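You operate a simulated robot arm through the tools that you are given. There is no shell and no other tool. Be economical: measure what you need, move in short steps, check, and stop when the job is done.

You are at the controls of a simulated two-armed robot. One attempt, no reset.

TASK
Take the yellow towel from the stone counter and lay it out flat on the top of the oak linen table.

It is judged by the outcome, as a careful person would: the job done as asked, and still so three seconds after it is handed in. It fails if anything else is knocked over, pushed out of place, dropped, spilled or broken. Flat cloth is picked up by pressing the open fingertips on it (5 to 10 N) and closing them slowly along it; thin cloth reads only 2 to 8 mm in the jaws.

THE ROBOT
Two 6-joint arms with two-finger grippers on one trunk, on a base that drives. Base frame: it is fixed to the floor where the robot stands at the start and does not move with it; the origin is under the middle of the robot, x ahead of it, y to its left, z up; the surface under the hand at the start is at about z = 1.1. Units: m, rad, N and s.
The left shoulder is at the start at [0.07, 0.176, 1.091], the right one opposite. With the tool pointing down near the work surface each hand reaches from about 0.5 to 0.74 m from the robot's upright axis, wherever it stands, measured 20 degrees to its own side. Places, roughly: top of the oak linen table [-1.6, 0.4, 0.8]. Payload 2.45 kg a hand.
The tool frame of a hand sits at the grasp point between the pads (the TCP): z along the fingers, y along the line on which they close. The tips reach 0.026 m beyond it. Largest opening 0.096 m; the body of the gripper starts 0.069 m behind the TCP.
Orientation is that of the tool frame in the base frame, as a unit quaternion [x, y, z, w]. With the fingers straight down and closing along the base's y, the tool's x points along the base's -x, its y along +y and its z along -z.

THE INTERFACE
- The arms move only by the tool step_arm. It takes "left_increments", "right_increments" or both (then of equal length, played together; a hand with none holds still); each is one flat list of numbers, 7 for each row, row after row: the shift along the base's x, y, z in units of 20 mm (1.0 is 20 mm), then the turn, a rotation vector about the base's x, y, z in units of 4 degrees (1.0 is 4 degrees), then the finger opening in m, from 0 to 0.096. In form: [tx, ty, tz, rx, ry, rz, jaw, tx, ty, tz, rx, ry, rz, jaw, ...]. A call has 1 to 20 rows; each row shifts and turns the commanded pose from where the row before left it. A call with a number of a shift or a turn outside -1 to 1 is refused whole. Each row takes 0.2 s and may step no farther than 0.05 m and 0.15 rad from the row before; otherwise, or with a gripper value out of range, the whole call is refused. Where a pose cannot be reached the arm comes as near as it can. A force on the tool above 40 N (or 10 N above the force at the start of the call, whichever is more), or a blocked arm, ends the call early, and 0.2 s more pass. The fingers move at their own pace and stop on an object; they squeeze with about 39 N. The grip force told is the motor's: it shows also when the fingers shut on nothing. Time passes only in rows, and 0.2 s behind the last, so rows that do not move let the fingers close. The reply holds the time, the measured pose of the TCP, the force on the tool along the base axes, the opening and the grip force, in the units named above and with some noise, with the torque about the TCP (base axes, N m) and any sound that the robot's microphone picked up.
- Cameras (640 x 400 px; columns grow to the right, rows downward): "scene" is now at [0.1407, -0.0053, 1.4307]; the picture's right is [-0.06, -1.00, 0.00], its down [-0.39, 0.03, -0.92] and it looks along [0.92, -0.06, -0.39] (base axes); focal length 292 px, centre (320, 200). "left" rides on the left gripper at [0.082, -0.003, -0.098] in its tool frame; the picture's right is [0.04, 1.00, 0.00], its down [-0.73, 0.03, -0.68] and it looks along [-0.68, 0.03, 0.73] (tool axes); focal length 256 px, centre (320, 200). "right" rides on the right gripper at [0.082, 0.003, -0.098] in its tool frame; the picture's right is [-0.04, 1.00, 0.00], its down [-0.73, -0.03, -0.68] and it looks along [-0.68, -0.03, 0.73] (tool axes); focal length 256 px, centre (320, 200). There is no depth. A picture from a camera that has moved, and an enlarged one, comes with that camera's place and axes in the base frame and with its lens.
- snapshot(camera): a new picture of that camera. It takes no simulated time.
- lift_body(by): slides the trunk up (or, below 0, down) by that many m; the arms and the scene camera ride with it, the base frame stays. It gives what a move gives, with no picture.
- roll_base(legs): drives the robot by 1 to 6 legs, each [ahead, left, turn to the left] in m, m and rad, along the robot's own axes; the way and the turn of a leg run together, so that a leg with both is an arc; at most 1.5 m and 3.142 rad a leg. The arms and the cameras ride along, it lands a little off, and it stops where it bumps. It gives what a move gives.
- head_to(pan, tilt): turns the head with the scene camera to pan (to the left, within 1.501 rad either way) and tilt (down, from -0.506 to 1.204), counted from straight ahead of the robot. It gives what a move gives.
- enlarge(camera, box): a new picture of the part [left, top, right, bottom] of that camera's present view, enlarged. It takes no simulated time.
- finish_job(): hands the job in; it is judged then, once.

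Go step by step. Nothing tells you exact positions but the pictures and the camera data: compare them with the known pose of the tool, close in by small moves and look again before you grip or let go. The budget is 120 turns and 108 pictures, counting those below and the enlarged ones. Unless the task says otherwise, let go and move clear before handing in, and close with one line.

The tools are called after "Emit:" as a command line: name --argument value ..., lists and objects as JSON in quotes. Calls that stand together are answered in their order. step_arm: Moves the arms, as the interface text tells. Its arguments: {"type":"object","properties":{"left_increments":{"type":"array","items":{"type":"number"}},"right_increments":{"type":"array","items":{"type":"number"}}},"required":[]} The other tools are called the same way: lift_body (by) slides the trunk up or down; roll_base (legs) drives the base; head_to (pan, tilt) turns the head that bears the scene camera; snapshot (camera) takes a picture; enlarge (camera, box) takes an enlarged picture of a part of a camera's view; finish_job () hands the job in.

At the start:

```text
time_s: 0.0
left_tool_pos: [0.617, 0.215, 1.2957]
left_tcp_rot: [0.0, 1.0, 0.0, 0.001]
left_contact_force: [0.3, -1.0, -0.3]
left_torque: [0.01, 0.0, -0.01]
left_grip_width: 0.0959
left_grip_force: 0.1
right_tool_pos: [0.5647, -0.239, 1.3248]
right_tcp_rot: [0.0, 1.0, 0.0, 0.0]
right_contact_force: [-0.3, -0.7, 0.6]
right_torque: [-0.01, 0.03, -0.01]
right_grip_width: 0.0961
right_grip_force: 0.1
trunk travel left (down, up): [-0.576, 0.264]
robot x, y, heading: [0.0034, 0.0021, 0.004]
head pan, tilt: [-0.065, 0.403]
```

scene: 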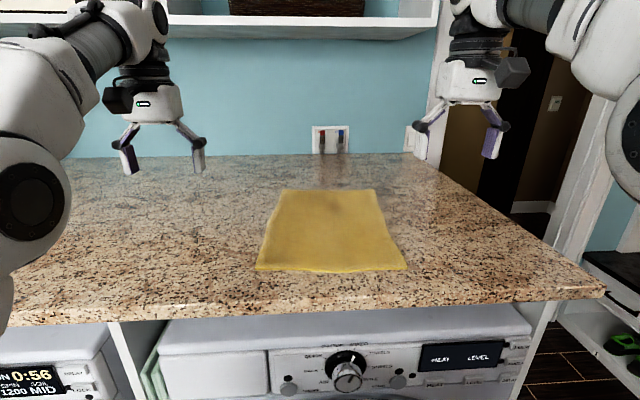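
right: 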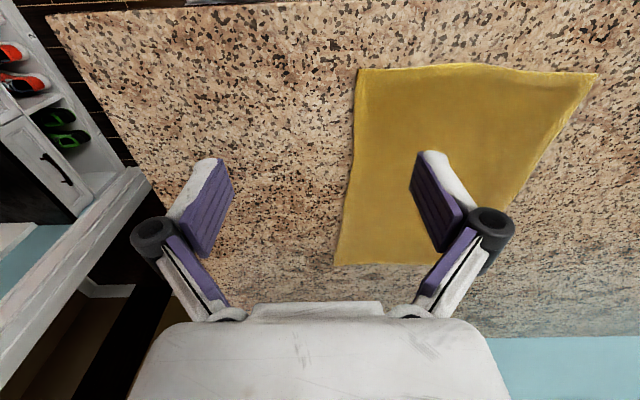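
left: 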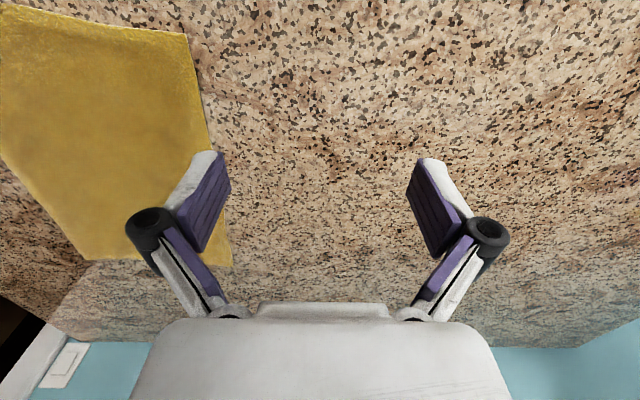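

The yellow towel lies on the counter at roughly x 0.58–1.0, y −0.20–0.09, with the surface at about z 1.1. I'll bring both hands to hover above the two near corners, jaws partly open.

Emit:
step_arm --right_increments '[0.207, 0.411, -0.971, 0, 0, 0, 0.04, 0.207, 0.411, -0.971, 0, 0, 0, 0.04, 0.207, 0.411, -0.971, 0, 0, 0, 0.04, 0.207, 0.411, -0.971, 0, 0, 0, 0.04, 0.207, 0.411, -0.971, 0, 0, 0, 0.04, 0.207, 0.411, -0.971, 0, 0, 0, 0.04, 0.207, 0.411, -0.971, 0, 0, 0, 0.04, 0.207, 0.411, -0.971, 0, 0, 0, 0.04, 0.207, 0.411, -0.971, 0, 0, 0, 0.04]' --left_increments '[-0.033, -0.906, -0.809, 0, 0, 0, 0.04, -0.033, -0.906, -0.809, 0, 0, 0, 0.04, -0.033, -0.906, -0.809, 0, 0, 0, 0.04, -0.033, -0.906, -0.809, 0, 0, 0, 0.04, -0.033, -0.906, -0.809, 0, 0, 0, 0.04, -0.033, -0.906, -0.809, 0, 0, 0, 0.04, -0.033, -0.906, -0.809, 0, 0, 0, 0.04, -0.033, -0.906, -0.809, 0, 0, 0, 0.04, -0.033, -0.906, -0.809, 0, 0, 0, 0.04]'

Emit:
snapshot --camera "scene"

Emit:
snapshot --camera "right"

Emit:
snapshot --camera "left"

```text
time_s: 2.0
left_tool_pos: [0.6153, 0.0647, 1.1566]
left_tcp_rot: [-0.01, 1.0, -0.013, 0.004]
left_contact_force: [0.2, 0.6, 0.6]
left_torque: [-0.01, 0.04, 0.01]
left_grip_width: 0.0401
left_grip_force: 0.1
right_tool_pos: [0.6028, -0.1646, 1.1495]
right_tcp_rot: [0.0, 1.0, -0.001, 0.001]
right_contact_force: [0.4, -0.4, 0.8]
right_torque: [-0.02, 0.0, 0.03]
right_grip_width: 0.04
right_grip_force: 0.1
trunk travel left (down, up): [-0.576, 0.264]
robot x, y, heading: [0.0022, -0.0025, -0.001]
head pan, tilt: [-0.065, 0.403]
```

```text
104 pictures are left
camera scene: at [0.1413, -0.0045, 1.4307], right [-0.06, -1.0, 0.0], down [-0.39, 0.02, -0.92], along [0.92, -0.06, -0.39], focal length 292 px, centre (320, 200)
```

scene: 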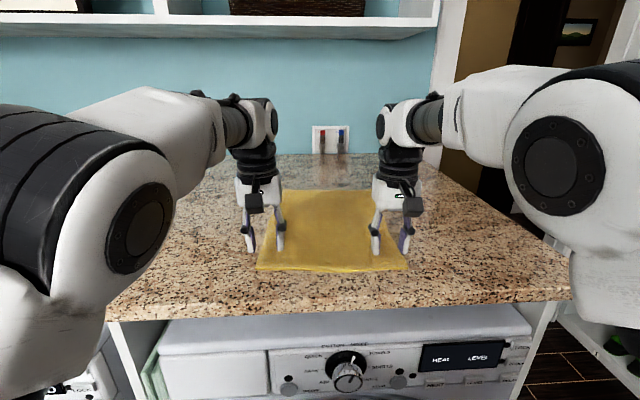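

```text
103 pictures are left
camera right: at [0.5212, -0.1612, 1.2479], right [0.04, 1.0, 0.0], down [0.73, -0.03, 0.68], along [0.68, -0.03, -0.73], focal length 256 px, centre (320, 200)
```

right: 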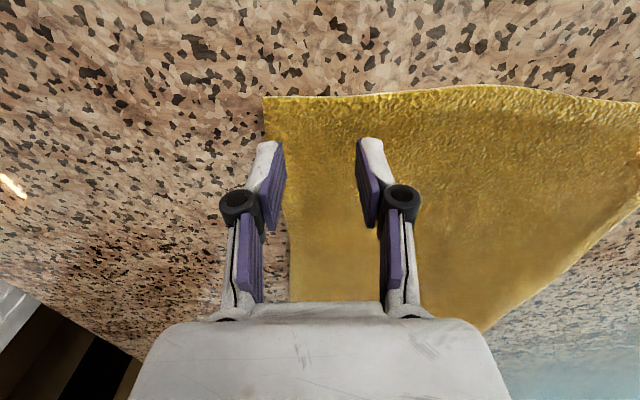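

```text
102 pictures are left
camera left: at [0.533, 0.0624, 1.2539], right [-0.06, 1.0, -0.03], down [0.73, 0.06, 0.68], along [0.68, 0.02, -0.73], focal length 256 px, centre (320, 200)
```

left: 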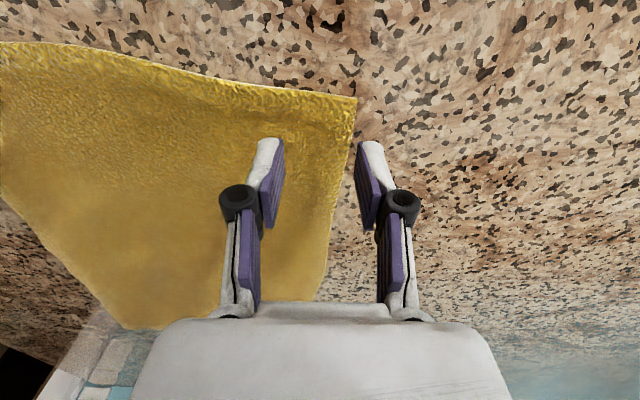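

The right hand is well placed; the left stalled a little short of its target, near its inward limit. I'll shift the base 5 cm to the right so that both hands work symmetrically, then look at the reply.

Emit:
roll_base --legs '[[0, -0.05, 0]]'

```text
time_s: 2.9
left_tool_pos: [0.6157, 0.0162, 1.1512]
left_tcp_rot: [-0.01, 1.0, -0.014, 0.0]
left_contact_force: [-0.5, 0.8, -0.5]
left_torque: [-0.04, -0.01, -0.01]
left_grip_width: 0.0401
left_grip_force: 0.1
right_tool_pos: [0.602, -0.2141, 1.1492]
right_tcp_rot: [0.0, 1.0, -0.001, 0.0]
right_contact_force: [0.3, 0.4, 0.4]
right_torque: [0.04, -0.01, -0.01]
right_grip_width: 0.0401
right_grip_force: 0.1
trunk travel left (down, up): [-0.576, 0.264]
robot x, y, heading: [0.0036, -0.0548, -0.0]
head pan, tilt: [-0.065, 0.403]
```

Base moved. Now bring the hands to the corner positions, a bit above the cloth.

Emit:
step_arm --right_increments '[0, 0.775, -0.175, 0, 0, 0, 0.04, 0, 0.775, -0.175, 0, 0, 0, 0.04, 0, 0.775, -0.175, 0, 0, 0, 0.04, 0, 0.775, -0.175, 0, 0, 0, 0.04]' --left_increments '[0, 0.4, -0.175, 0, 0, 0, 0.04, 0, 0.4, -0.175, 0, 0, 0, 0.04, 0, 0.4, -0.175, 0, 0, 0, 0.04, 0, 0.4, -0.175, 0, 0, 0, 0.04]'

```text
time_s: 3.9
left_tool_pos: [0.6154, 0.0476, 1.1377]
left_tcp_rot: [-0.01, 1.0, -0.013, -0.001]
left_contact_force: [-0.8, 0.3, -0.2]
left_torque: [0.02, 0.01, 0.0]
left_grip_width: 0.0399
left_grip_force: 0.1
right_tool_pos: [0.603, -0.1516, 1.1354]
right_tcp_rot: [0.0, 1.0, 0.0, 0.0]
right_contact_force: [-0.2, -0.1, -0.1]
right_torque: [-0.01, 0.0, 0.02]
right_grip_width: 0.04
right_grip_force: 0.1
trunk travel left (down, up): [-0.576, 0.264]
robot x, y, heading: [0.0021, -0.0464, -0.004]
head pan, tilt: [-0.065, 0.403]
```

Correct the left hand's small tilt and then lower both toward the cloth.

Emit:
step_arm --right_increments '[0, 0, -0.1, 0, 0, 0, 0.04, 0, 0, -0.1, 0, 0, 0, 0.04, 0, 0, -0.1, 0, 0, 0, 0.04]' --left_increments '[-0.1, -0.25, -0.1, 0.37, 0, -0.29, 0.04, 0, 0, -0.15, 0, 0, 0, 0.04, 0, 0, -0.15, 0, 0, 0, 0.04]'

Emit:
snapshot --camera "right"

Emit:
snapshot --camera "left"

```text
time_s: 4.7
left_tool_pos: [0.6122, 0.0422, 1.1308]
left_tcp_rot: [0.001, 1.0, 0.001, -0.001]
left_contact_force: [-0.5, -0.1, 0.8]
left_torque: [-0.04, -0.01, 0.0]
left_grip_width: 0.0401
left_grip_force: 0.0
right_tool_pos: [0.6028, -0.1522, 1.1298]
right_tcp_rot: [0.001, 1.0, 0.0, 0.0]
right_contact_force: [-0.4, 0.5, 0.1]
right_torque: [0.01, -0.01, 0.01]
right_grip_width: 0.0399
right_grip_force: 0.1
trunk travel left (down, up): [-0.576, 0.264]
robot x, y, heading: [0.0029, -0.0452, -0.002]
head pan, tilt: [-0.065, 0.403]
```

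```text
101 pictures are left
camera right: at [0.5206, -0.1492, 1.2284], right [0.04, 1.0, 0.0], down [0.73, -0.03, 0.68], along [0.68, -0.03, -0.73], focal length 256 px, centre (320, 200)
```

right: 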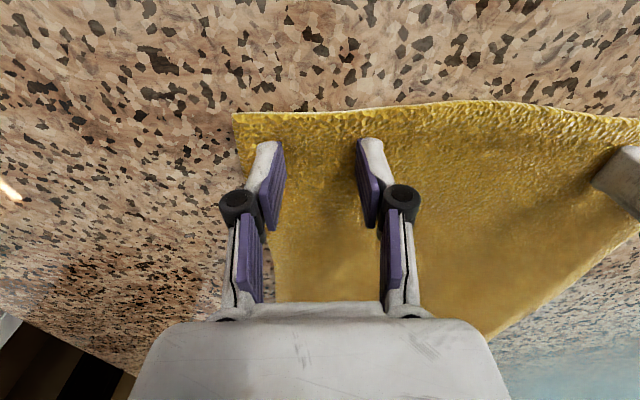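

```text
100 pictures are left
camera left: at [0.5315, 0.038, 1.2281], right [-0.04, 1.0, 0.0], down [0.73, 0.03, 0.68], along [0.68, 0.03, -0.74], focal length 256 px, centre (320, 200)
```

left: 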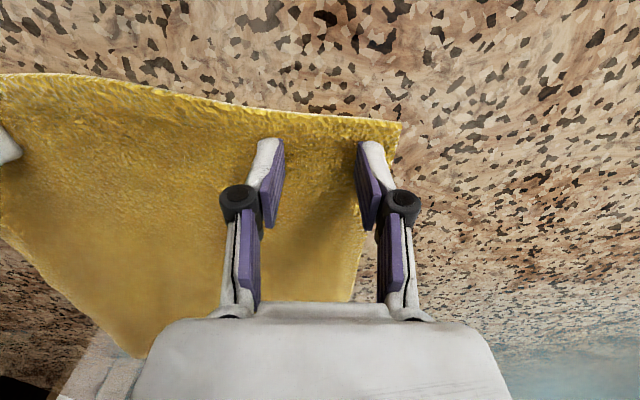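

Both pairs of fingertips are over the corners. I'll nudge 6 mm toward the edge and press down gently.

Emit:
step_arm --right_increments '[-0.3, 0, -0.05, 0, 0, 0, 0.04, 0, 0, -0.05, 0, 0, 0, 0.04, 0, 0, -0.05, 0, 0, 0, 0.04]' --left_increments '[-0.3, 0, -0.05, 0, 0, 0, 0.04, 0, 0, -0.05, 0, 0, 0, 0.04, 0, 0, -0.1, 0, 0, 0, 0.04]'

```text
time_s: 5.5
left_tool_pos: [0.6054, 0.0423, 1.1266]
left_tcp_rot: [0.001, 1.0, 0.001, 0.0]
left_contact_force: [1.7, -0.4, 11.1]
left_torque: [-0.05, -0.04, -0.01]
left_grip_width: 0.0399
left_grip_force: 0.2
right_tool_pos: [0.5942, -0.1531, 1.1278]
right_tcp_rot: [-0.001, 1.0, 0.0, 0.002]
right_contact_force: [1.5, -0.2, 7.1]
right_torque: [0.03, -0.07, 0.0]
right_grip_width: 0.0406
right_grip_force: 0.5
trunk travel left (down, up): [-0.576, 0.264]
robot x, y, heading: [-0.0029, -0.0497, -0.0]
head pan, tilt: [-0.065, 0.403]
```

Contact at 11 N and 7 N. Now close slowly along the cloth.

Emit:
step_arm --right_increments '[0, 0, 0, 0, 0, 0, 0.036, 0, 0, 0, 0, 0, 0, 0.032, 0, 0, 0, 0, 0, 0, 0.028, 0, 0, 0, 0, 0, 0, 0.024, 0, 0, 0, 0, 0, 0, 0.02, 0, 0, 0, 0, 0, 0, 0.016, 0, 0, 0, 0, 0, 0, 0.012, 0, 0, 0, 0, 0, 0, 0.008, 0, 0, 0, 0, 0, 0, 0.004, 0, 0, 0, 0, 0, 0, 0, 0, 0, 0, 0, 0, 0, 0]' --left_increments '[0, 0, 0.02, 0, 0, 0, 0.036, 0, 0, 0, 0, 0, 0, 0.032, 0, 0, 0, 0, 0, 0, 0.028, 0, 0, 0, 0, 0, 0, 0.024, 0, 0, 0, 0, 0, 0, 0.02, 0, 0, 0, 0, 0, 0, 0.016, 0, 0, 0, 0, 0, 0, 0.012, 0, 0, 0, 0, 0, 0, 0.008, 0, 0, 0, 0, 0, 0, 0.004, 0, 0, 0, 0, 0, 0, 0, 0, 0, 0, 0, 0, 0, 0]'

Emit:
snapshot --camera "right"

Emit:
snapshot --camera "left"

```text
time_s: 7.9
left_tool_pos: [0.6043, 0.0412, 1.1284]
left_tcp_rot: [0.001, 1.0, 0.001, 0.001]
left_contact_force: [-0.1, -3.8, 24.2]
left_torque: [-0.06, 0.06, 0.01]
left_grip_width: 0.0055
left_grip_force: 34.5
right_tool_pos: [0.5927, -0.1531, 1.1292]
right_tcp_rot: [0.001, 1.0, 0.001, 0.001]
right_contact_force: [1.0, 4.8, 6.8]
right_torque: [0.15, -0.01, -0.03]
right_grip_width: 0.0016
right_grip_force: 31.4
trunk travel left (down, up): [-0.576, 0.264]
robot x, y, heading: [0.0023, -0.0529, -0.003]
head pan, tilt: [-0.065, 0.403]
```

```text
99 pictures are left
camera right: at [0.5113, -0.1495, 1.2267], right [0.04, 1.0, 0.0], down [0.73, -0.03, 0.68], along [0.68, -0.03, -0.73], focal length 256 px, centre (320, 200)
```

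right: 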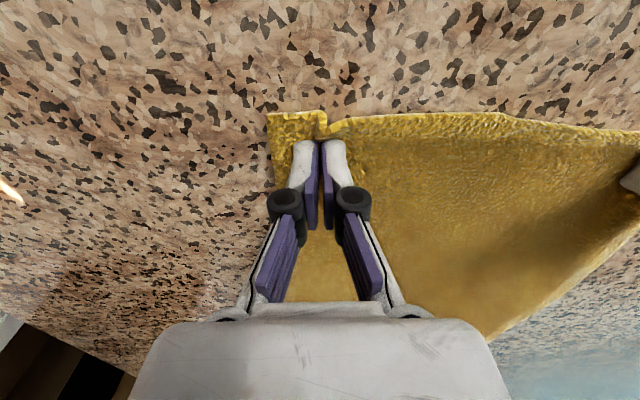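

```text
98 pictures are left
camera left: at [0.5222, 0.0378, 1.2265], right [-0.04, 1.0, 0.0], down [0.73, 0.03, 0.68], along [0.68, 0.03, -0.73], focal length 256 px, centre (320, 200)
```

left: 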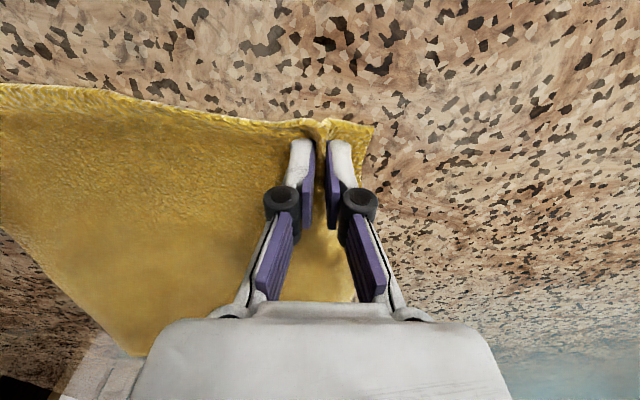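

The left reads 5.5 mm (cloth), the right only 1.6 mm (doubtful). Lift both 3 cm and check.

Emit:
step_arm --right_increments '[0, 0, 0.5, 0, 0, 0, 0, 0, 0, 0.5, 0, 0, 0, 0, 0, 0, 0.5, 0, 0, 0, 0]' --left_increments '[0, 0, 0.5, 0, 0, 0, 0, 0, 0, 0.5, 0, 0, 0, 0, 0, 0, 0.5, 0, 0, 0, 0]'

Emit:
snapshot --camera "right"

Emit:
snapshot --camera "left"

```text
time_s: 8.7
left_tool_pos: [0.6068, 0.042, 1.1566]
left_tcp_rot: [0.001, 1.0, 0.001, -0.001]
left_contact_force: [0.3, -0.8, -0.1]
left_torque: [-0.01, 0.0, -0.02]
left_grip_width: 0.0047
left_grip_force: 33.1
right_tool_pos: [0.5969, -0.1529, 1.1572]
right_tcp_rot: [0.0, 1.0, 0.0, -0.001]
right_contact_force: [-0.9, -0.2, 0.1]
right_torque: [0.02, 0.01, 0.0]
right_grip_width: 0.0
right_grip_force: 28.7
trunk travel left (down, up): [-0.576, 0.264]
robot x, y, heading: [0.0019, -0.051, 0.003]
head pan, tilt: [-0.065, 0.403]
```

```text
97 pictures are left
camera right: at [0.515, -0.1494, 1.2554], right [0.04, 1.0, 0.0], down [0.73, -0.03, 0.68], along [0.68, -0.03, -0.73], focal length 256 px, centre (320, 200)
```

right: 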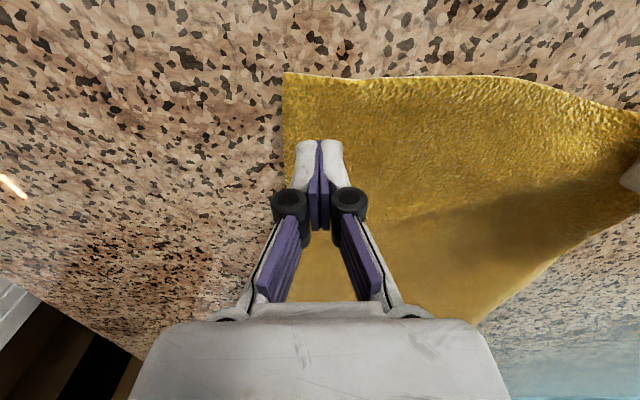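

```text
96 pictures are left
camera left: at [0.526, 0.0378, 1.2542], right [-0.04, 1.0, 0.0], down [0.74, 0.03, 0.68], along [0.68, 0.03, -0.74], focal length 256 px, centre (320, 200)
```

left: 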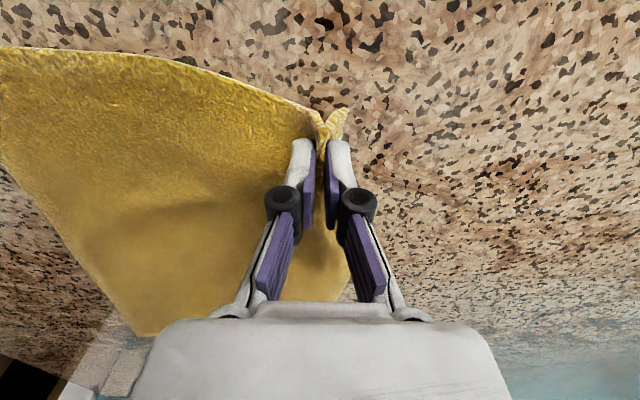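

Left has its corner; right slipped off. I'll lower the left slightly and re-aim the right at the corner, now at about (0.56, −0.17).

Emit:
step_arm --right_increments '[-0.4, 0.55, 0, 0, 0, 0, 0.04, -0.35, 0.5, -0.5, 0, 0, 0, 0.04, 0, 0, -0.5, 0, 0, 0, 0.04]' --left_increments '[0, 0, -0.4, 0, 0, 0, 0, 0, 0, -0.4, 0, 0, 0, 0, 0, 0, 0, 0, 0, 0, 0]'

Emit:
snapshot --camera "right"

```text
time_s: 9.5
left_tool_pos: [0.6082, 0.0415, 1.1408]
left_tcp_rot: [0.0, 1.0, 0.001, 0.0]
left_contact_force: [0.6, -0.3, -0.2]
left_torque: [-0.02, -0.03, 0.02]
left_grip_width: 0.0047
left_grip_force: 33.1
right_tool_pos: [0.5824, -0.1356, 1.1398]
right_tcp_rot: [0.002, 1.0, 0.007, 0.001]
right_contact_force: [-0.6, 0.1, -0.6]
right_torque: [-0.02, -0.01, -0.02]
right_grip_width: 0.0398
right_grip_force: 0.0
trunk travel left (down, up): [-0.576, 0.264]
robot x, y, heading: [0.0003, -0.0518, -0.001]
head pan, tilt: [-0.065, 0.403]
```

```text
95 pictures are left
camera right: at [0.5008, -0.1327, 1.2372], right [0.05, 1.0, 0.01], down [0.73, -0.04, 0.68], along [0.68, -0.02, -0.73], focal length 256 px, centre (320, 200)
```

right: 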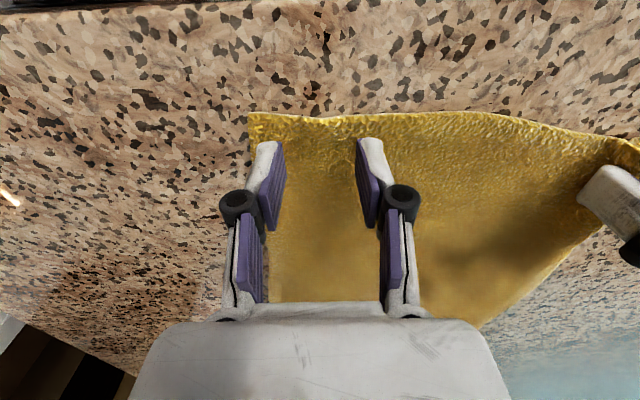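

Well placed. Press down.

Emit:
step_arm --right_increments '[0, 0.1, -0.25, 0, 0, 0, 0.04, 0, 0, -0.25, 0, 0, 0, 0.04, 0, 0, -0.15, 0, 0, 0, 0.04, 0, 0, -0.05, 0, 0, 0, 0.04]'

```text
time_s: 10.5
left_tool_pos: [0.6077, 0.0418, 1.1421]
left_tcp_rot: [0.0, 1.0, 0.0, 0.0]
left_contact_force: [1.0, 0.0, 0.5]
left_torque: [0.0, 0.01, 0.01]
left_grip_width: 0.0046
left_grip_force: 33.1
right_tool_pos: [0.5816, -0.1369, 1.1285]
right_tcp_rot: [0.004, 1.0, 0.009, 0.004]
right_contact_force: [0.9, -1.0, 7.7]
right_torque: [-0.12, 0.0, 0.03]
right_grip_width: 0.0408
right_grip_force: 0.1
trunk travel left (down, up): [-0.576, 0.264]
robot x, y, heading: [0.0031, -0.0479, 0.002]
head pan, tilt: [-0.065, 0.403]
```

Emit:
step_arm --right_increments '[0, 0, 0, -0.26, 0, 0.1, 0.04, 0, 0, -0.05, 0, 0, 0, 0.04]'

```text
time_s: 11.1
left_tool_pos: [0.6054, 0.0416, 1.1422]
left_tcp_rot: [0.001, 1.0, 0.0, -0.001]
left_contact_force: [0.1, 0.7, 0.4]
left_torque: [0.02, -0.01, 0.01]
left_grip_width: 0.0047
left_grip_force: 33.7
right_tool_pos: [0.5827, -0.1378, 1.1281]
right_tcp_rot: [0.003, 1.0, 0.002, 0.003]
right_contact_force: [-0.7, 0.8, 8.5]
right_torque: [0.05, 0.03, 0.0]
right_grip_width: 0.041
right_grip_force: 0.2
trunk travel left (down, up): [-0.576, 0.264]
robot x, y, heading: [0.0003, -0.0502, 0.0]
head pan, tilt: [-0.065, 0.403]
```

Even contact at 8.5 N. Close more slowly this time, with slight extra press.

Emit:
step_arm --right_increments '[0, 0, -0.04, 0, 0, 0, 0.038, 0, 0, 0, 0, 0, 0, 0.036, 0, 0, 0, 0, 0, 0, 0.034, 0, 0, 0, 0, 0, 0, 0.031, 0, 0, 0, 0, 0, 0, 0.028, 0, 0, 0, 0, 0, 0, 0.025, 0, 0, 0, 0, 0, 0, 0.022, 0, 0, 0, 0, 0, 0, 0.019, 0, 0, 0, 0, 0, 0, 0.016, 0, 0, 0, 0, 0, 0, 0.013, 0, 0, 0, 0, 0, 0, 0.01, 0, 0, 0, 0, 0, 0, 0.007, 0, 0, 0, 0, 0, 0, 0.004, 0, 0, 0, 0, 0, 0, 0, 0, 0, 0, 0, 0, 0, 0]'

Emit:
snapshot --camera "right"

```text
time_s: 14.3
left_tool_pos: [0.6059, 0.0421, 1.1421]
left_tcp_rot: [0.001, 1.0, 0.001, 0.001]
left_contact_force: [-0.2, -10.6, -1.1]
left_torque: [-0.31, 0.05, 0.02]
left_grip_width: 0.0046
left_grip_force: 33.0
right_tool_pos: [0.5815, -0.1375, 1.1282]
right_tcp_rot: [0.002, 1.0, 0.003, 0.004]
right_contact_force: [2.0, 8.8, 23.7]
right_torque: [0.26, -0.04, -0.07]
right_grip_width: 0.005
right_grip_force: 33.8
trunk travel left (down, up): [-0.576, 0.264]
robot x, y, heading: [-0.0017, -0.0484, -0.002]
head pan, tilt: [-0.065, 0.403]
```

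```text
94 pictures are left
camera right: at [0.4988, -0.1338, 1.2262], right [0.05, 1.0, 0.01], down [0.73, -0.04, 0.68], along [0.68, -0.03, -0.73], focal length 256 px, centre (320, 200)
```

right: 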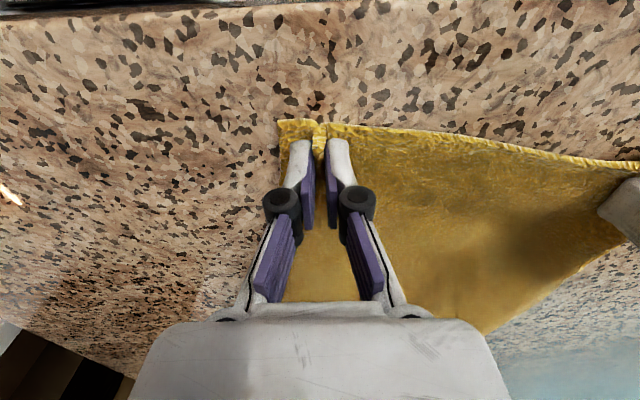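

Both hands now read ~5 mm of cloth. Ease the tension between them and lift.

Emit:
step_arm --right_increments '[0, 0.2, 0.3, 0, 0, 0, 0, 0, 0.2, 0.7, 0, 0, 0, 0, 0, 0, 1, 0, 0, 0, 0, 0, 0, 1, 0, 0, 0, 0, 0, 0, 1, 0, 0, 0, 0, 0, 0, 1, 0, 0, 0, 0]' --left_increments '[0, 0, 0, 0, 0, 0, 0, 0, 0, 0.4, 0, 0, 0, 0, 0, 0, 1, 0, 0, 0, 0, 0, 0, 1, 0, 0, 0, 0, 0, 0, 1, 0, 0, 0, 0, 0, 0, 1, 0, 0, 0, 0]'

Emit:
snapshot --camera "scene"

```text
time_s: 15.7
left_tool_pos: [0.6073, 0.0418, 1.2284]
left_tcp_rot: [0.001, 1.0, 0.001, 0.0]
left_contact_force: [0.1, -0.8, 0.6]
left_torque: [0.01, -0.02, 0.01]
left_grip_width: 0.0044
left_grip_force: 33.5
right_tool_pos: [0.5806, -0.1203, 1.2212]
right_tcp_rot: [-0.005, 1.0, -0.01, 0.0]
right_contact_force: [0.7, 0.1, 0.0]
right_torque: [0.0, 0.02, 0.01]
right_grip_width: 0.004
right_grip_force: 31.6
trunk travel left (down, up): [-0.576, 0.264]
robot x, y, heading: [0.0018, -0.049, -0.005]
head pan, tilt: [-0.065, 0.403]
```

```text
93 pictures are left
camera scene: at [0.1407, -0.0548, 1.4307], right [-0.06, -1.0, 0.0], down [-0.39, 0.02, -0.92], along [0.92, -0.06, -0.39], focal length 292 px, centre (320, 200)
```

scene: 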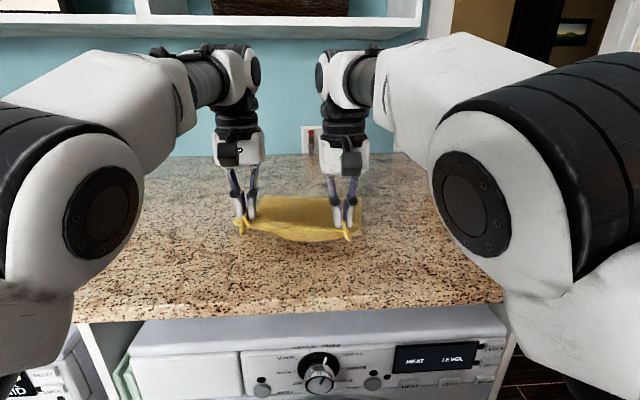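

Both corners held. Raise the trunk so the towel hangs clear, then look.

Emit:
lift_body --by 0.24

Emit:
snapshot --camera "scene"

```text
time_s: 18.2
left_tool_pos: [0.6077, 0.0427, 1.4688]
left_tcp_rot: [0.001, 1.0, 0.001, -0.001]
left_contact_force: [-0.3, -0.1, 0.5]
left_torque: [0.01, 0.05, -0.02]
left_grip_width: 0.0045
left_grip_force: 33.6
right_tool_pos: [0.5811, -0.1226, 1.4617]
right_tcp_rot: [-0.003, 1.0, -0.009, 0.0]
right_contact_force: [0.5, 0.4, -0.1]
right_torque: [-0.03, 0.0, -0.03]
right_grip_width: 0.0037
right_grip_force: 33.0
trunk travel left (down, up): [-0.816, 0.024]
robot x, y, heading: [-0.0005, -0.0486, 0.003]
head pan, tilt: [-0.065, 0.403]
```

```text
92 pictures are left
camera scene: at [0.1409, -0.0549, 1.6707], right [-0.06, -1.0, 0.0], down [-0.39, 0.02, -0.92], along [0.92, -0.06, -0.39], focal length 292 px, centre (320, 200)
```

scene: 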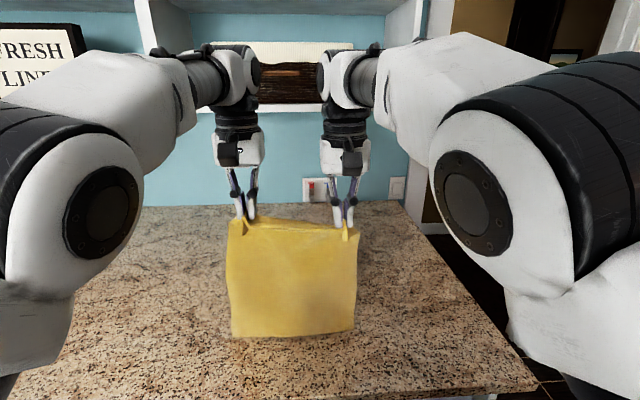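

The towel hangs well from both hands. Before driving, I'll look around to the left for the way to the table.

Emit:
head_to --pan 1.5 --tilt 0.4

Emit:
snapshot --camera "scene"

Emit:
head_to --pan -1.5 --tilt 0.4

Emit:
snapshot --camera "scene"

```text
time_s: 19.9
left_tool_pos: [0.6071, 0.0432, 1.4692]
left_tcp_rot: [0.001, 1.0, 0.001, -0.001]
left_contact_force: [0.1, -0.3, 0.1]
left_torque: [0.03, -0.01, -0.01]
left_grip_width: 0.0043
left_grip_force: 33.6
right_tool_pos: [0.5818, -0.1222, 1.4606]
right_tcp_rot: [-0.003, 1.0, -0.008, 0.001]
right_contact_force: [0.4, 0.0, 0.3]
right_torque: [0.01, -0.03, 0.04]
right_grip_width: 0.0039
right_grip_force: 32.7
trunk travel left (down, up): [-0.816, 0.024]
robot x, y, heading: [-0.0026, -0.0496, 0.0]
head pan, tilt: [1.499, 0.4]
```

```text
91 pictures are left
camera scene: at [0.055, 0.0434, 1.6711], right [1.0, -0.07, 0.0], down [-0.03, -0.39, -0.92], along [0.07, 0.92, -0.39], focal length 292 px, centre (320, 200)
```

scene: 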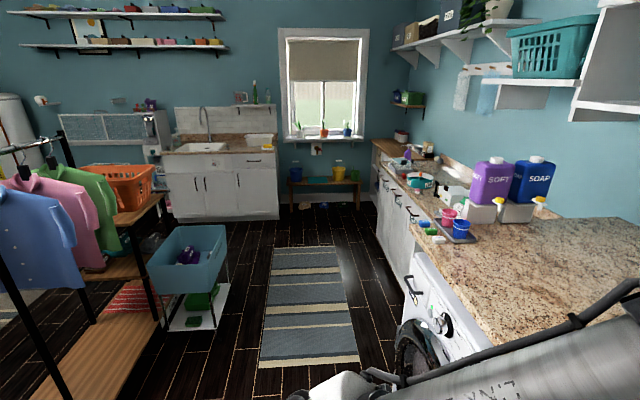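

```text
time_s: 22.5
left_tool_pos: [0.608, 0.0422, 1.4677]
left_tcp_rot: [0.001, 1.0, 0.001, -0.001]
left_contact_force: [-0.4, -0.5, 0.0]
left_torque: [0.02, 0.01, 0.01]
left_grip_width: 0.0046
left_grip_force: 33.1
right_tool_pos: [0.5811, -0.123, 1.4606]
right_tcp_rot: [-0.003, 1.0, -0.009, 0.0]
right_contact_force: [-0.3, 0.7, 0.6]
right_torque: [0.0, -0.01, 0.04]
right_grip_width: 0.004
right_grip_force: 32.3
trunk travel left (down, up): [-0.816, 0.024]
robot x, y, heading: [0.0011, -0.0506, 0.001]
head pan, tilt: [-1.499, 0.4]
```

```text
90 pictures are left
camera scene: at [0.0551, -0.1414, 1.6711], right [-1.0, -0.07, 0.0], down [-0.03, 0.39, -0.92], along [0.07, -0.92, -0.39], focal length 292 px, centre (320, 200)
```

scene: 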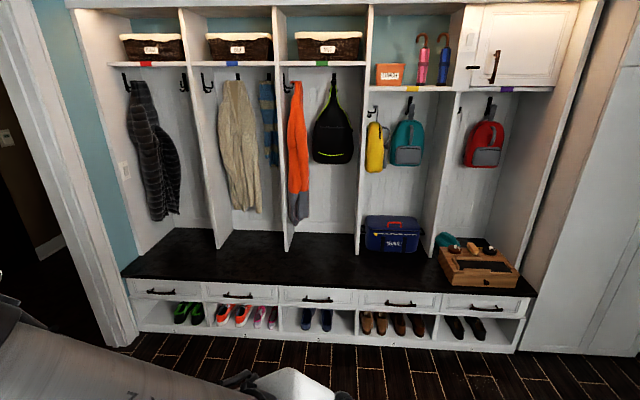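

The way is open on the right (bench at about y −1.5). I'll back off from the counter 0.27 m and then turn right a quarter to see behind.

Emit:
roll_base --legs '[[-0.27, 0, 0], [0, 0, -1.5]]'

Emit:
snapshot --camera "scene"

```text
time_s: 28.0
left_tool_pos: [-0.1337, -0.6496, 1.4673]
left_tcp_rot: [0.682, 0.731, 0.001, 0.001]
left_contact_force: [-0.5, 0.2, -0.6]
left_torque: [0.01, 0.02, 0.04]
left_grip_width: 0.0046
left_grip_force: 32.0
right_tool_pos: [-0.2994, -0.634, 1.4612]
right_tcp_rot: [0.679, 0.734, -0.007, -0.007]
right_contact_force: [0.4, 0.3, -1.3]
right_torque: [0.01, -0.01, 0.0]
right_grip_width: 0.0062
right_grip_force: 37.7
trunk travel left (down, up): [-0.816, 0.024]
robot x, y, heading: [-0.2699, -0.0505, -1.502]
head pan, tilt: [-1.499, 0.4]
```

```text
89 pictures are left
camera scene: at [-0.3585, -0.1131, 1.6711], right [-0.14, 0.99, 0.0], down [0.38, 0.06, -0.92], along [-0.91, -0.13, -0.39], focal length 292 px, centre (320, 200)
```

scene: 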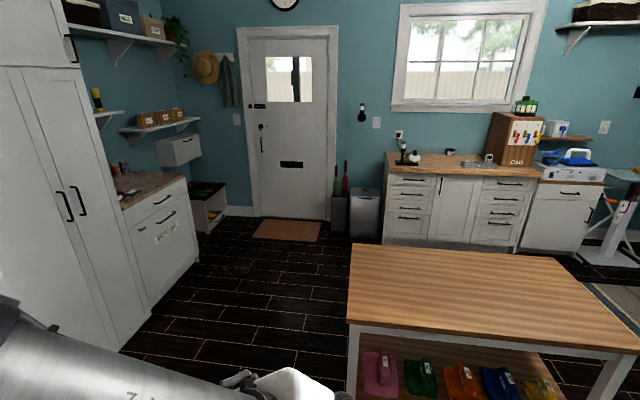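

The oak table is empty and spans about x −1.22…−1.79, y −0.13…0.87. I'll turn to face it, strafe to its middle, stop short, and look from there.

Emit:
roll_base --legs '[[0, 0, -1.64], [0, -0.42, 0], [0.35, 0, 0]]'

Emit:
head_to --pan 0 --tilt 0.7

Emit:
snapshot --camera "scene"

```text
time_s: 36.5
left_tool_pos: [-1.2292, 0.2709, 1.4698]
left_tcp_rot: [1.0, 0.003, 0.0, 0.001]
left_contact_force: [0.6, -0.1, 0.5]
left_torque: [0.0, 0.03, 0.01]
left_grip_width: 0.0038
left_grip_force: 32.7
right_tool_pos: [-1.203, 0.4369, 1.4617]
right_tcp_rot: [1.0, 0.007, -0.001, -0.009]
right_contact_force: [-0.6, 0.5, 0.0]
right_torque: [-0.01, 0.04, 0.03]
right_grip_width: 0.0039
right_grip_force: 32.8
trunk travel left (down, up): [-0.816, 0.024]
robot x, y, heading: [-0.6231, 0.3679, -3.134]
head pan, tilt: [-1.499, 0.4]
```

```text
time_s: 38.1
left_tool_pos: [-1.2335, 0.2708, 1.467]
left_tcp_rot: [1.0, 0.004, 0.0, 0.001]
left_contact_force: [-0.3, 1.3, -1.1]
left_torque: [-0.03, -0.02, 0.0]
left_grip_width: 0.0036
left_grip_force: 32.8
right_tool_pos: [-1.2063, 0.4361, 1.4608]
right_tcp_rot: [1.0, 0.007, 0.0, -0.008]
right_contact_force: [0.3, 0.0, 0.2]
right_torque: [0.0, 0.0, 0.04]
right_grip_width: 0.0039
right_grip_force: 32.7
trunk travel left (down, up): [-0.816, 0.024]
robot x, y, heading: [-0.6244, 0.3642, -3.138]
head pan, tilt: [0.0, 0.7]
```

```text
88 pictures are left
camera scene: at [-0.7629, 0.368, 1.6442], right [-0.01, 1.0, 0.0], down [0.64, 0.01, -0.76], along [-0.76, -0.01, -0.64], focal length 292 px, centre (320, 200)
```

scene: 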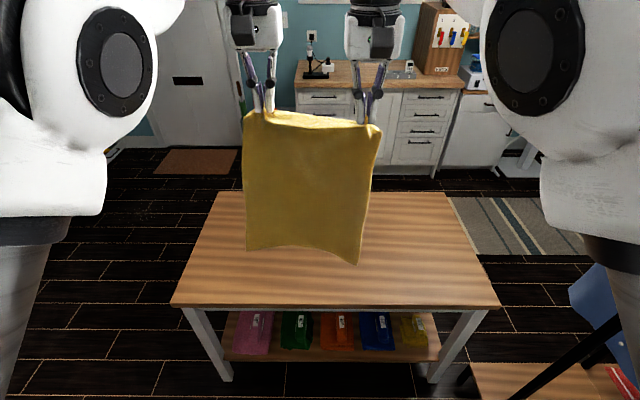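

The table is ahead: near edge x ≈ −1.25, far edge ≈ −1.82, y −0.11…0.93. I'll look down to judge how close the base can go.

Emit:
head_to --pan 0 --tilt 1.2

Emit:
snapshot --camera "scene"

```text
time_s: 39.0
left_tool_pos: [-1.2315, 0.2717, 1.4682]
left_tcp_rot: [1.0, 0.004, 0.001, 0.0]
left_contact_force: [-0.5, -0.1, -0.2]
left_torque: [0.03, -0.02, 0.0]
left_grip_width: 0.0043
left_grip_force: 31.7
right_tool_pos: [-1.2071, 0.4347, 1.4608]
right_tcp_rot: [1.0, 0.007, 0.0, -0.009]
right_contact_force: [0.1, -0.4, 0.0]
right_torque: [0.02, -0.01, 0.05]
right_grip_width: 0.0039
right_grip_force: 32.5
trunk travel left (down, up): [-0.816, 0.024]
robot x, y, heading: [-0.6258, 0.3711, -3.133]
head pan, tilt: [0.0, 1.201]
```

```text
87 pictures are left
camera scene: at [-0.7334, 0.3683, 1.6083], right [-0.01, 1.0, 0.0], down [0.93, 0.01, -0.36], along [-0.36, 0.0, -0.93], focal length 292 px, centre (320, 200)
```

scene: 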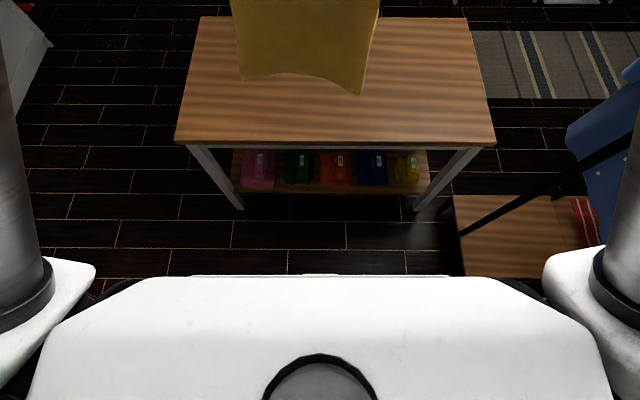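

The base reaches at most 0.29 m ahead of its axis, so I can close in to about 0.39 m from the table edge, shifting slightly left away from the clothes rack.

Emit:
roll_base --legs '[[0.12, 0.07, 0], [0.11, 0, 0]]'

Emit:
snapshot --camera "scene"

```text
time_s: 41.1
left_tool_pos: [-1.4563, 0.1987, 1.4703]
left_tcp_rot: [1.0, 0.004, -0.001, 0.001]
left_contact_force: [-0.2, 0.5, 0.2]
left_torque: [0.01, 0.03, 0.02]
left_grip_width: 0.0037
left_grip_force: 32.6
right_tool_pos: [-1.4315, 0.3628, 1.4636]
right_tcp_rot: [1.0, 0.009, -0.002, -0.009]
right_contact_force: [-0.5, 0.0, -0.7]
right_torque: [-0.01, 0.01, 0.06]
right_grip_width: 0.0044
right_grip_force: 32.8
trunk travel left (down, up): [-0.816, 0.024]
robot x, y, heading: [-0.8538, 0.2993, -3.134]
head pan, tilt: [0.0, 1.201]
```

```text
86 pictures are left
camera scene: at [-0.958, 0.2958, 1.6086], right [-0.01, 1.0, 0.0], down [0.93, 0.01, -0.36], along [-0.36, 0.0, -0.93], focal length 292 px, centre (320, 200)
```

scene: 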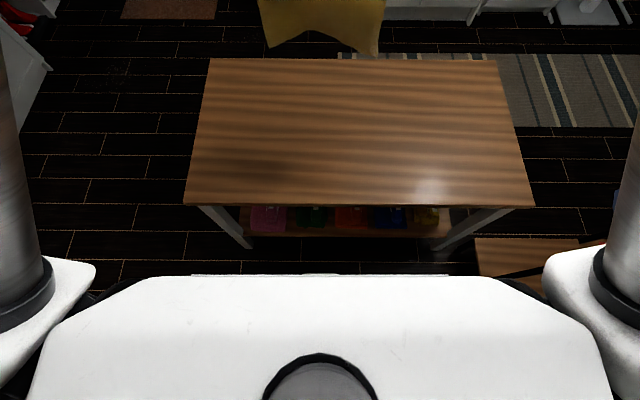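

Good position: axis at x −0.854, table edge at −1.25. Now extend both hands forward to x ≈ −1.68 while tilting the fingers forward, checking reach.

Emit:
step_arm --left_increments '[-0.804, -0.014, 0, 0, 0.857, 0, 0, -0.804, -0.014, 0, 0, 0.857, 0, 0, -0.804, -0.014, 0, 0, 0.857, 0, 0, -0.804, -0.014, 0, 0, 0.857, 0, 0, -0.804, -0.014, 0, 0, 0.857, 0, 0, -0.804, -0.014, 0, 0, 0.857, 0, 0, -0.804, -0.014, 0, 0, 0.857, 0, 0, -0.804, -0.014, 0, 0, 0.857, 0, 0, -0.804, -0.014, 0, 0, 0.857, 0, 0, -0.804, -0.014, 0, 0, 0.857, 0, 0, -0.804, -0.014, 0, 0, 0.857, 0, 0, -0.804, -0.014, 0, 0, 0.857, 0, 0, -0.804, -0.014, 0, 0, 0.857, 0, 0, -0.804, -0.014, 0, 0, 0.857, 0, 0]' --right_increments '[-0.893, 0.014, 0.025, 0, 0.857, 0, 0, -0.893, 0.014, 0.025, 0, 0.857, 0, 0, -0.893, 0.014, 0.025, 0, 0.857, 0, 0, -0.893, 0.014, 0.025, 0, 0.857, 0, 0, -0.893, 0.014, 0.025, 0, 0.857, 0, 0, -0.893, 0.014, 0.025, 0, 0.857, 0, 0, -0.893, 0.014, 0.025, 0, 0.857, 0, 0, -0.893, 0.014, 0.025, 0, 0.857, 0, 0, -0.893, 0.014, 0.025, 0, 0.857, 0, 0, -0.893, 0.014, 0.025, 0, 0.857, 0, 0, -0.893, 0.014, 0.025, 0, 0.857, 0, 0, -0.893, 0.014, 0.025, 0, 0.857, 0, 0, -0.893, 0.014, 0.025, 0, 0.857, 0, 0, -0.893, 0.014, 0.025, 0, 0.857, 0, 0]'

Emit:
head_to --pan 0 --tilt 0.6

Emit:
snapshot --camera "scene"

```text
time_s: 44.1
left_tool_pos: [-1.6868, 0.1967, 1.4658]
left_tcp_rot: [0.914, 0.004, -0.406, -0.001]
left_contact_force: [-0.6, 1.5, -0.4]
left_torque: [-0.01, -0.03, 0.0]
left_grip_width: 0.0044
left_grip_force: 33.5
right_tool_pos: [-1.6892, 0.3688, 1.4674]
right_tcp_rot: [0.914, 0.004, -0.407, -0.011]
right_contact_force: [-0.4, -1.0, -0.6]
right_torque: [-0.05, -0.02, 0.04]
right_grip_width: 0.0043
right_grip_force: 33.2
trunk travel left (down, up): [-0.816, 0.024]
robot x, y, heading: [-0.8529, 0.2919, -3.131]
head pan, tilt: [0.0, 1.201]
```

```text
time_s: 45.1
left_tool_pos: [-1.6843, 0.1955, 1.4682]
left_tcp_rot: [0.914, 0.005, -0.406, -0.001]
left_contact_force: [0.2, 0.8, 0.2]
left_torque: [0.0, -0.02, -0.02]
left_grip_width: 0.0044
left_grip_force: 32.9
right_tool_pos: [-1.6849, 0.3692, 1.469]
right_tcp_rot: [0.913, 0.004, -0.408, -0.012]
right_contact_force: [-0.4, -1.7, -1.0]
right_torque: [-0.06, 0.0, 0.09]
right_grip_width: 0.0042
right_grip_force: 32.7
trunk travel left (down, up): [-0.816, 0.024]
robot x, y, heading: [-0.8526, 0.2967, -3.129]
head pan, tilt: [0.0, 0.6]
```

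```text
85 pictures are left
camera scene: at [-0.9943, 0.296, 1.6528], right [-0.01, 1.0, 0.0], down [0.57, 0.01, -0.82], along [-0.82, -0.01, -0.57], focal length 292 px, centre (320, 200)
```

scene: 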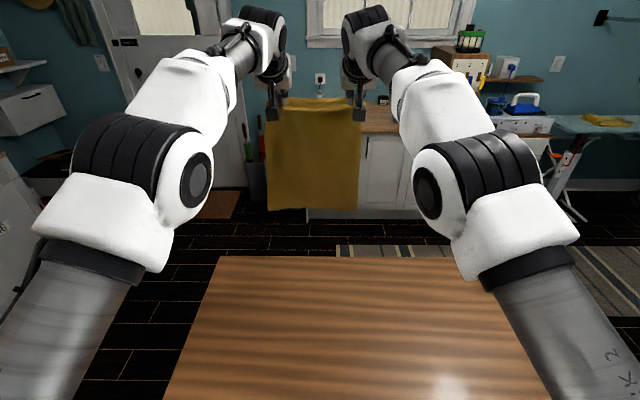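

Reach is fine and the towel is taut over the far part of the table (x ≈ −1.70). I'll lower the trunk so the bottom hem nears the table top.

Emit:
lift_body --by -0.26

Emit:
snapshot --camera "scene"

```text
time_s: 47.8
left_tool_pos: [-1.6857, 0.1945, 1.2084]
left_tcp_rot: [0.914, 0.004, -0.406, -0.001]
left_contact_force: [0.9, 0.2, 0.9]
left_torque: [0.03, 0.0, -0.01]
left_grip_width: 0.0039
left_grip_force: 32.5
right_tool_pos: [-1.6861, 0.3689, 1.2082]
right_tcp_rot: [0.913, 0.005, -0.407, -0.011]
right_contact_force: [-0.5, -0.3, 0.3]
right_torque: [-0.07, -0.06, 0.05]
right_grip_width: 0.0041
right_grip_force: 32.8
trunk travel left (down, up): [-0.556, 0.284]
robot x, y, heading: [-0.8542, 0.2965, -3.129]
head pan, tilt: [0.0, 0.6]
```

```text
84 pictures are left
camera scene: at [-0.9947, 0.296, 1.3929], right [-0.01, 1.0, 0.0], down [0.57, 0.01, -0.82], along [-0.82, -0.01, -0.57], focal length 292 px, centre (320, 200)
```

scene: 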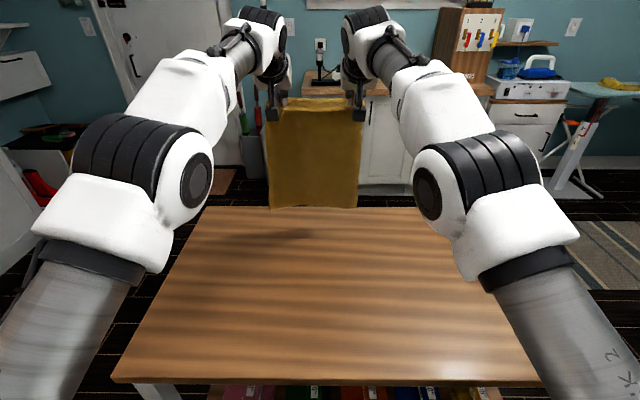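

The hem is ~7 cm above the table. Lower by arms 7 cm and check.

Emit:
step_arm --left_increments '[-0.2, 0, -0.8, 0, 0, 0, 0, -0.2, 0, -0.8, 0, 0, 0, 0, -0.2, 0, -0.8, 0, 0, 0, 0, -0.2, 0, -0.8, 0, 0, 0, 0]' --right_increments '[-0.2, 0, -0.8, 0, 0, 0, 0, -0.2, 0, -0.8, 0, 0, 0, 0, -0.2, 0, -0.8, 0, 0, 0, 0, -0.2, 0, -0.8, 0, 0, 0, 0]'

Emit:
snapshot --camera "scene"

Emit:
snapshot --camera "left"

```text
time_s: 48.8
left_tool_pos: [-1.7025, 0.1947, 1.144]
left_tcp_rot: [0.914, 0.004, -0.406, -0.001]
left_contact_force: [-0.8, 0.2, 0.5]
left_torque: [-0.03, -0.02, -0.02]
left_grip_width: 0.0041
left_grip_force: 33.2
right_tool_pos: [-1.7028, 0.3684, 1.1444]
right_tcp_rot: [0.913, 0.005, -0.407, -0.012]
right_contact_force: [-0.5, -0.4, 0.2]
right_torque: [-0.02, -0.03, 0.03]
right_grip_width: 0.0039
right_grip_force: 32.8
trunk travel left (down, up): [-0.556, 0.284]
robot x, y, heading: [-0.8565, 0.2959, -3.133]
head pan, tilt: [0.0, 0.6]
```

```text
83 pictures are left
camera scene: at [-0.9961, 0.296, 1.3927], right [-0.01, 1.0, 0.0], down [0.57, 0.01, -0.82], along [-0.82, -0.01, -0.57], focal length 292 px, centre (320, 200)
```

scene: 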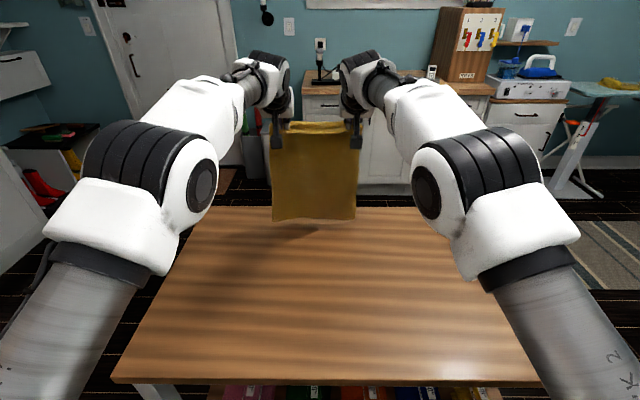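

```text
82 pictures are left
camera left: at [-1.5751, 0.1982, 1.1481], right [0.03, -1.0, -0.03], down [0.01, -0.03, 1.0], along [-1.0, -0.03, 0.01], focal length 256 px, centre (320, 200)
```

left: 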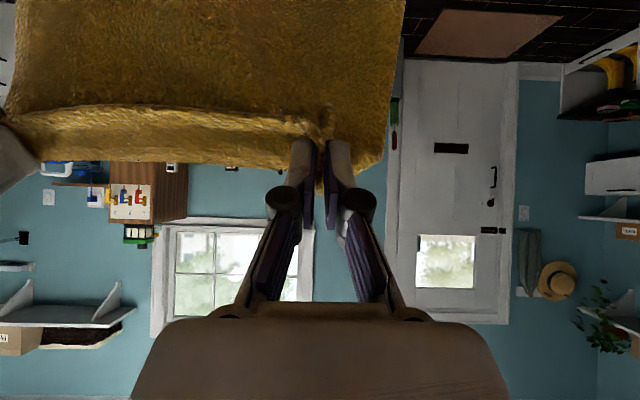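

The hem is just above the table. Now pull back and lower together, untilting the hands gradually; first half.

Emit:
step_arm --left_increments '[0, 0, -0.8, 0, 0, 0, 0, 0.6, 0, -0.8, 0, -0.6, 0, 0, 0.8, 0, -0.8, 0, -0.6, 0, 0, 0.8, 0, -0.8, 0, -0.6, 0, 0, 0.8, 0, -0.8, 0, -0.6, 0, 0, 0.8, 0, -0.8, 0, -0.6, 0, 0, 0.8, 0, -0.8, 0, -0.6, 0, 0, 0.8, 0, -0.8, 0, -0.6, 0, 0]' --right_increments '[0, 0, -0.8, 0, 0, 0, 0, 0.6, 0, -0.8, 0, -0.6, 0, 0, 0.8, 0, -0.8, 0, -0.6, 0, 0, 0.8, 0, -0.8, 0, -0.6, 0, 0, 0.8, 0, -0.8, 0, -0.6, 0, 0, 0.8, 0, -0.8, 0, -0.6, 0, 0, 0.8, 0, -0.8, 0, -0.6, 0, 0, 0.8, 0, -0.8, 0, -0.6, 0, 0]'

Emit:
snapshot --camera "scene"

Emit:
snapshot --camera "left"

```text
time_s: 50.6
left_tool_pos: [-1.5935, 0.1934, 1.0164]
left_tcp_rot: [0.963, 0.004, -0.268, -0.001]
left_contact_force: [0.2, 2.0, 0.3]
left_torque: [0.03, 0.04, -0.01]
left_grip_width: 0.0042
left_grip_force: 34.0
right_tool_pos: [-1.5961, 0.3706, 1.0149]
right_tcp_rot: [0.963, 0.005, -0.268, -0.01]
right_contact_force: [0.1, -1.7, 0.6]
right_torque: [-0.06, 0.01, 0.04]
right_grip_width: 0.0042
right_grip_force: 32.5
trunk travel left (down, up): [-0.556, 0.284]
robot x, y, heading: [-0.8556, 0.295, -3.129]
head pan, tilt: [0.0, 0.6]
```

```text
81 pictures are left
camera scene: at [-0.9945, 0.2961, 1.3929], right [-0.01, 1.0, 0.0], down [0.56, 0.01, -0.83], along [-0.82, -0.01, -0.56], focal length 292 px, centre (320, 200)
```

scene: 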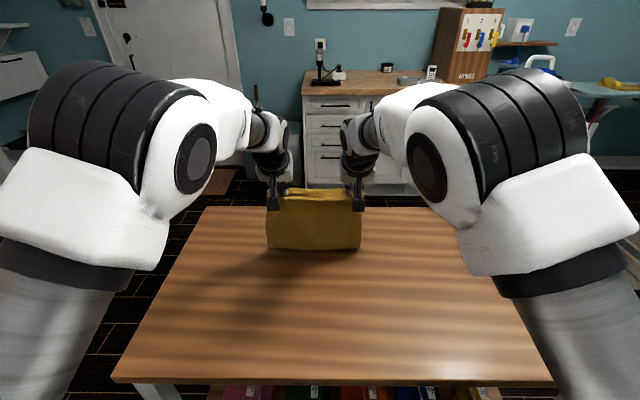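

```text
80 pictures are left
camera left: at [-1.4729, 0.1976, 1.0587], right [0.04, -1.0, -0.02], down [-0.28, -0.03, 0.96], along [-0.96, -0.03, -0.28], focal length 256 px, centre (320, 200)
```

left: 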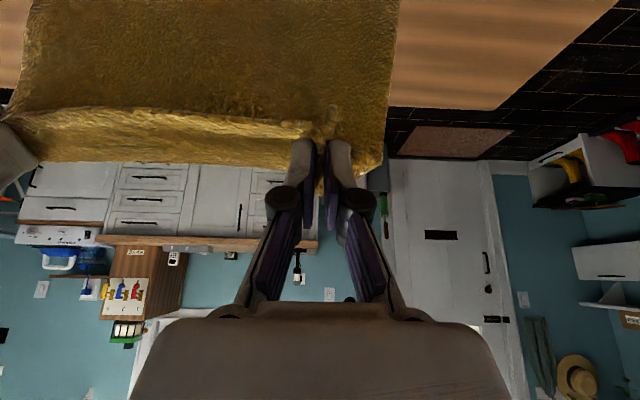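

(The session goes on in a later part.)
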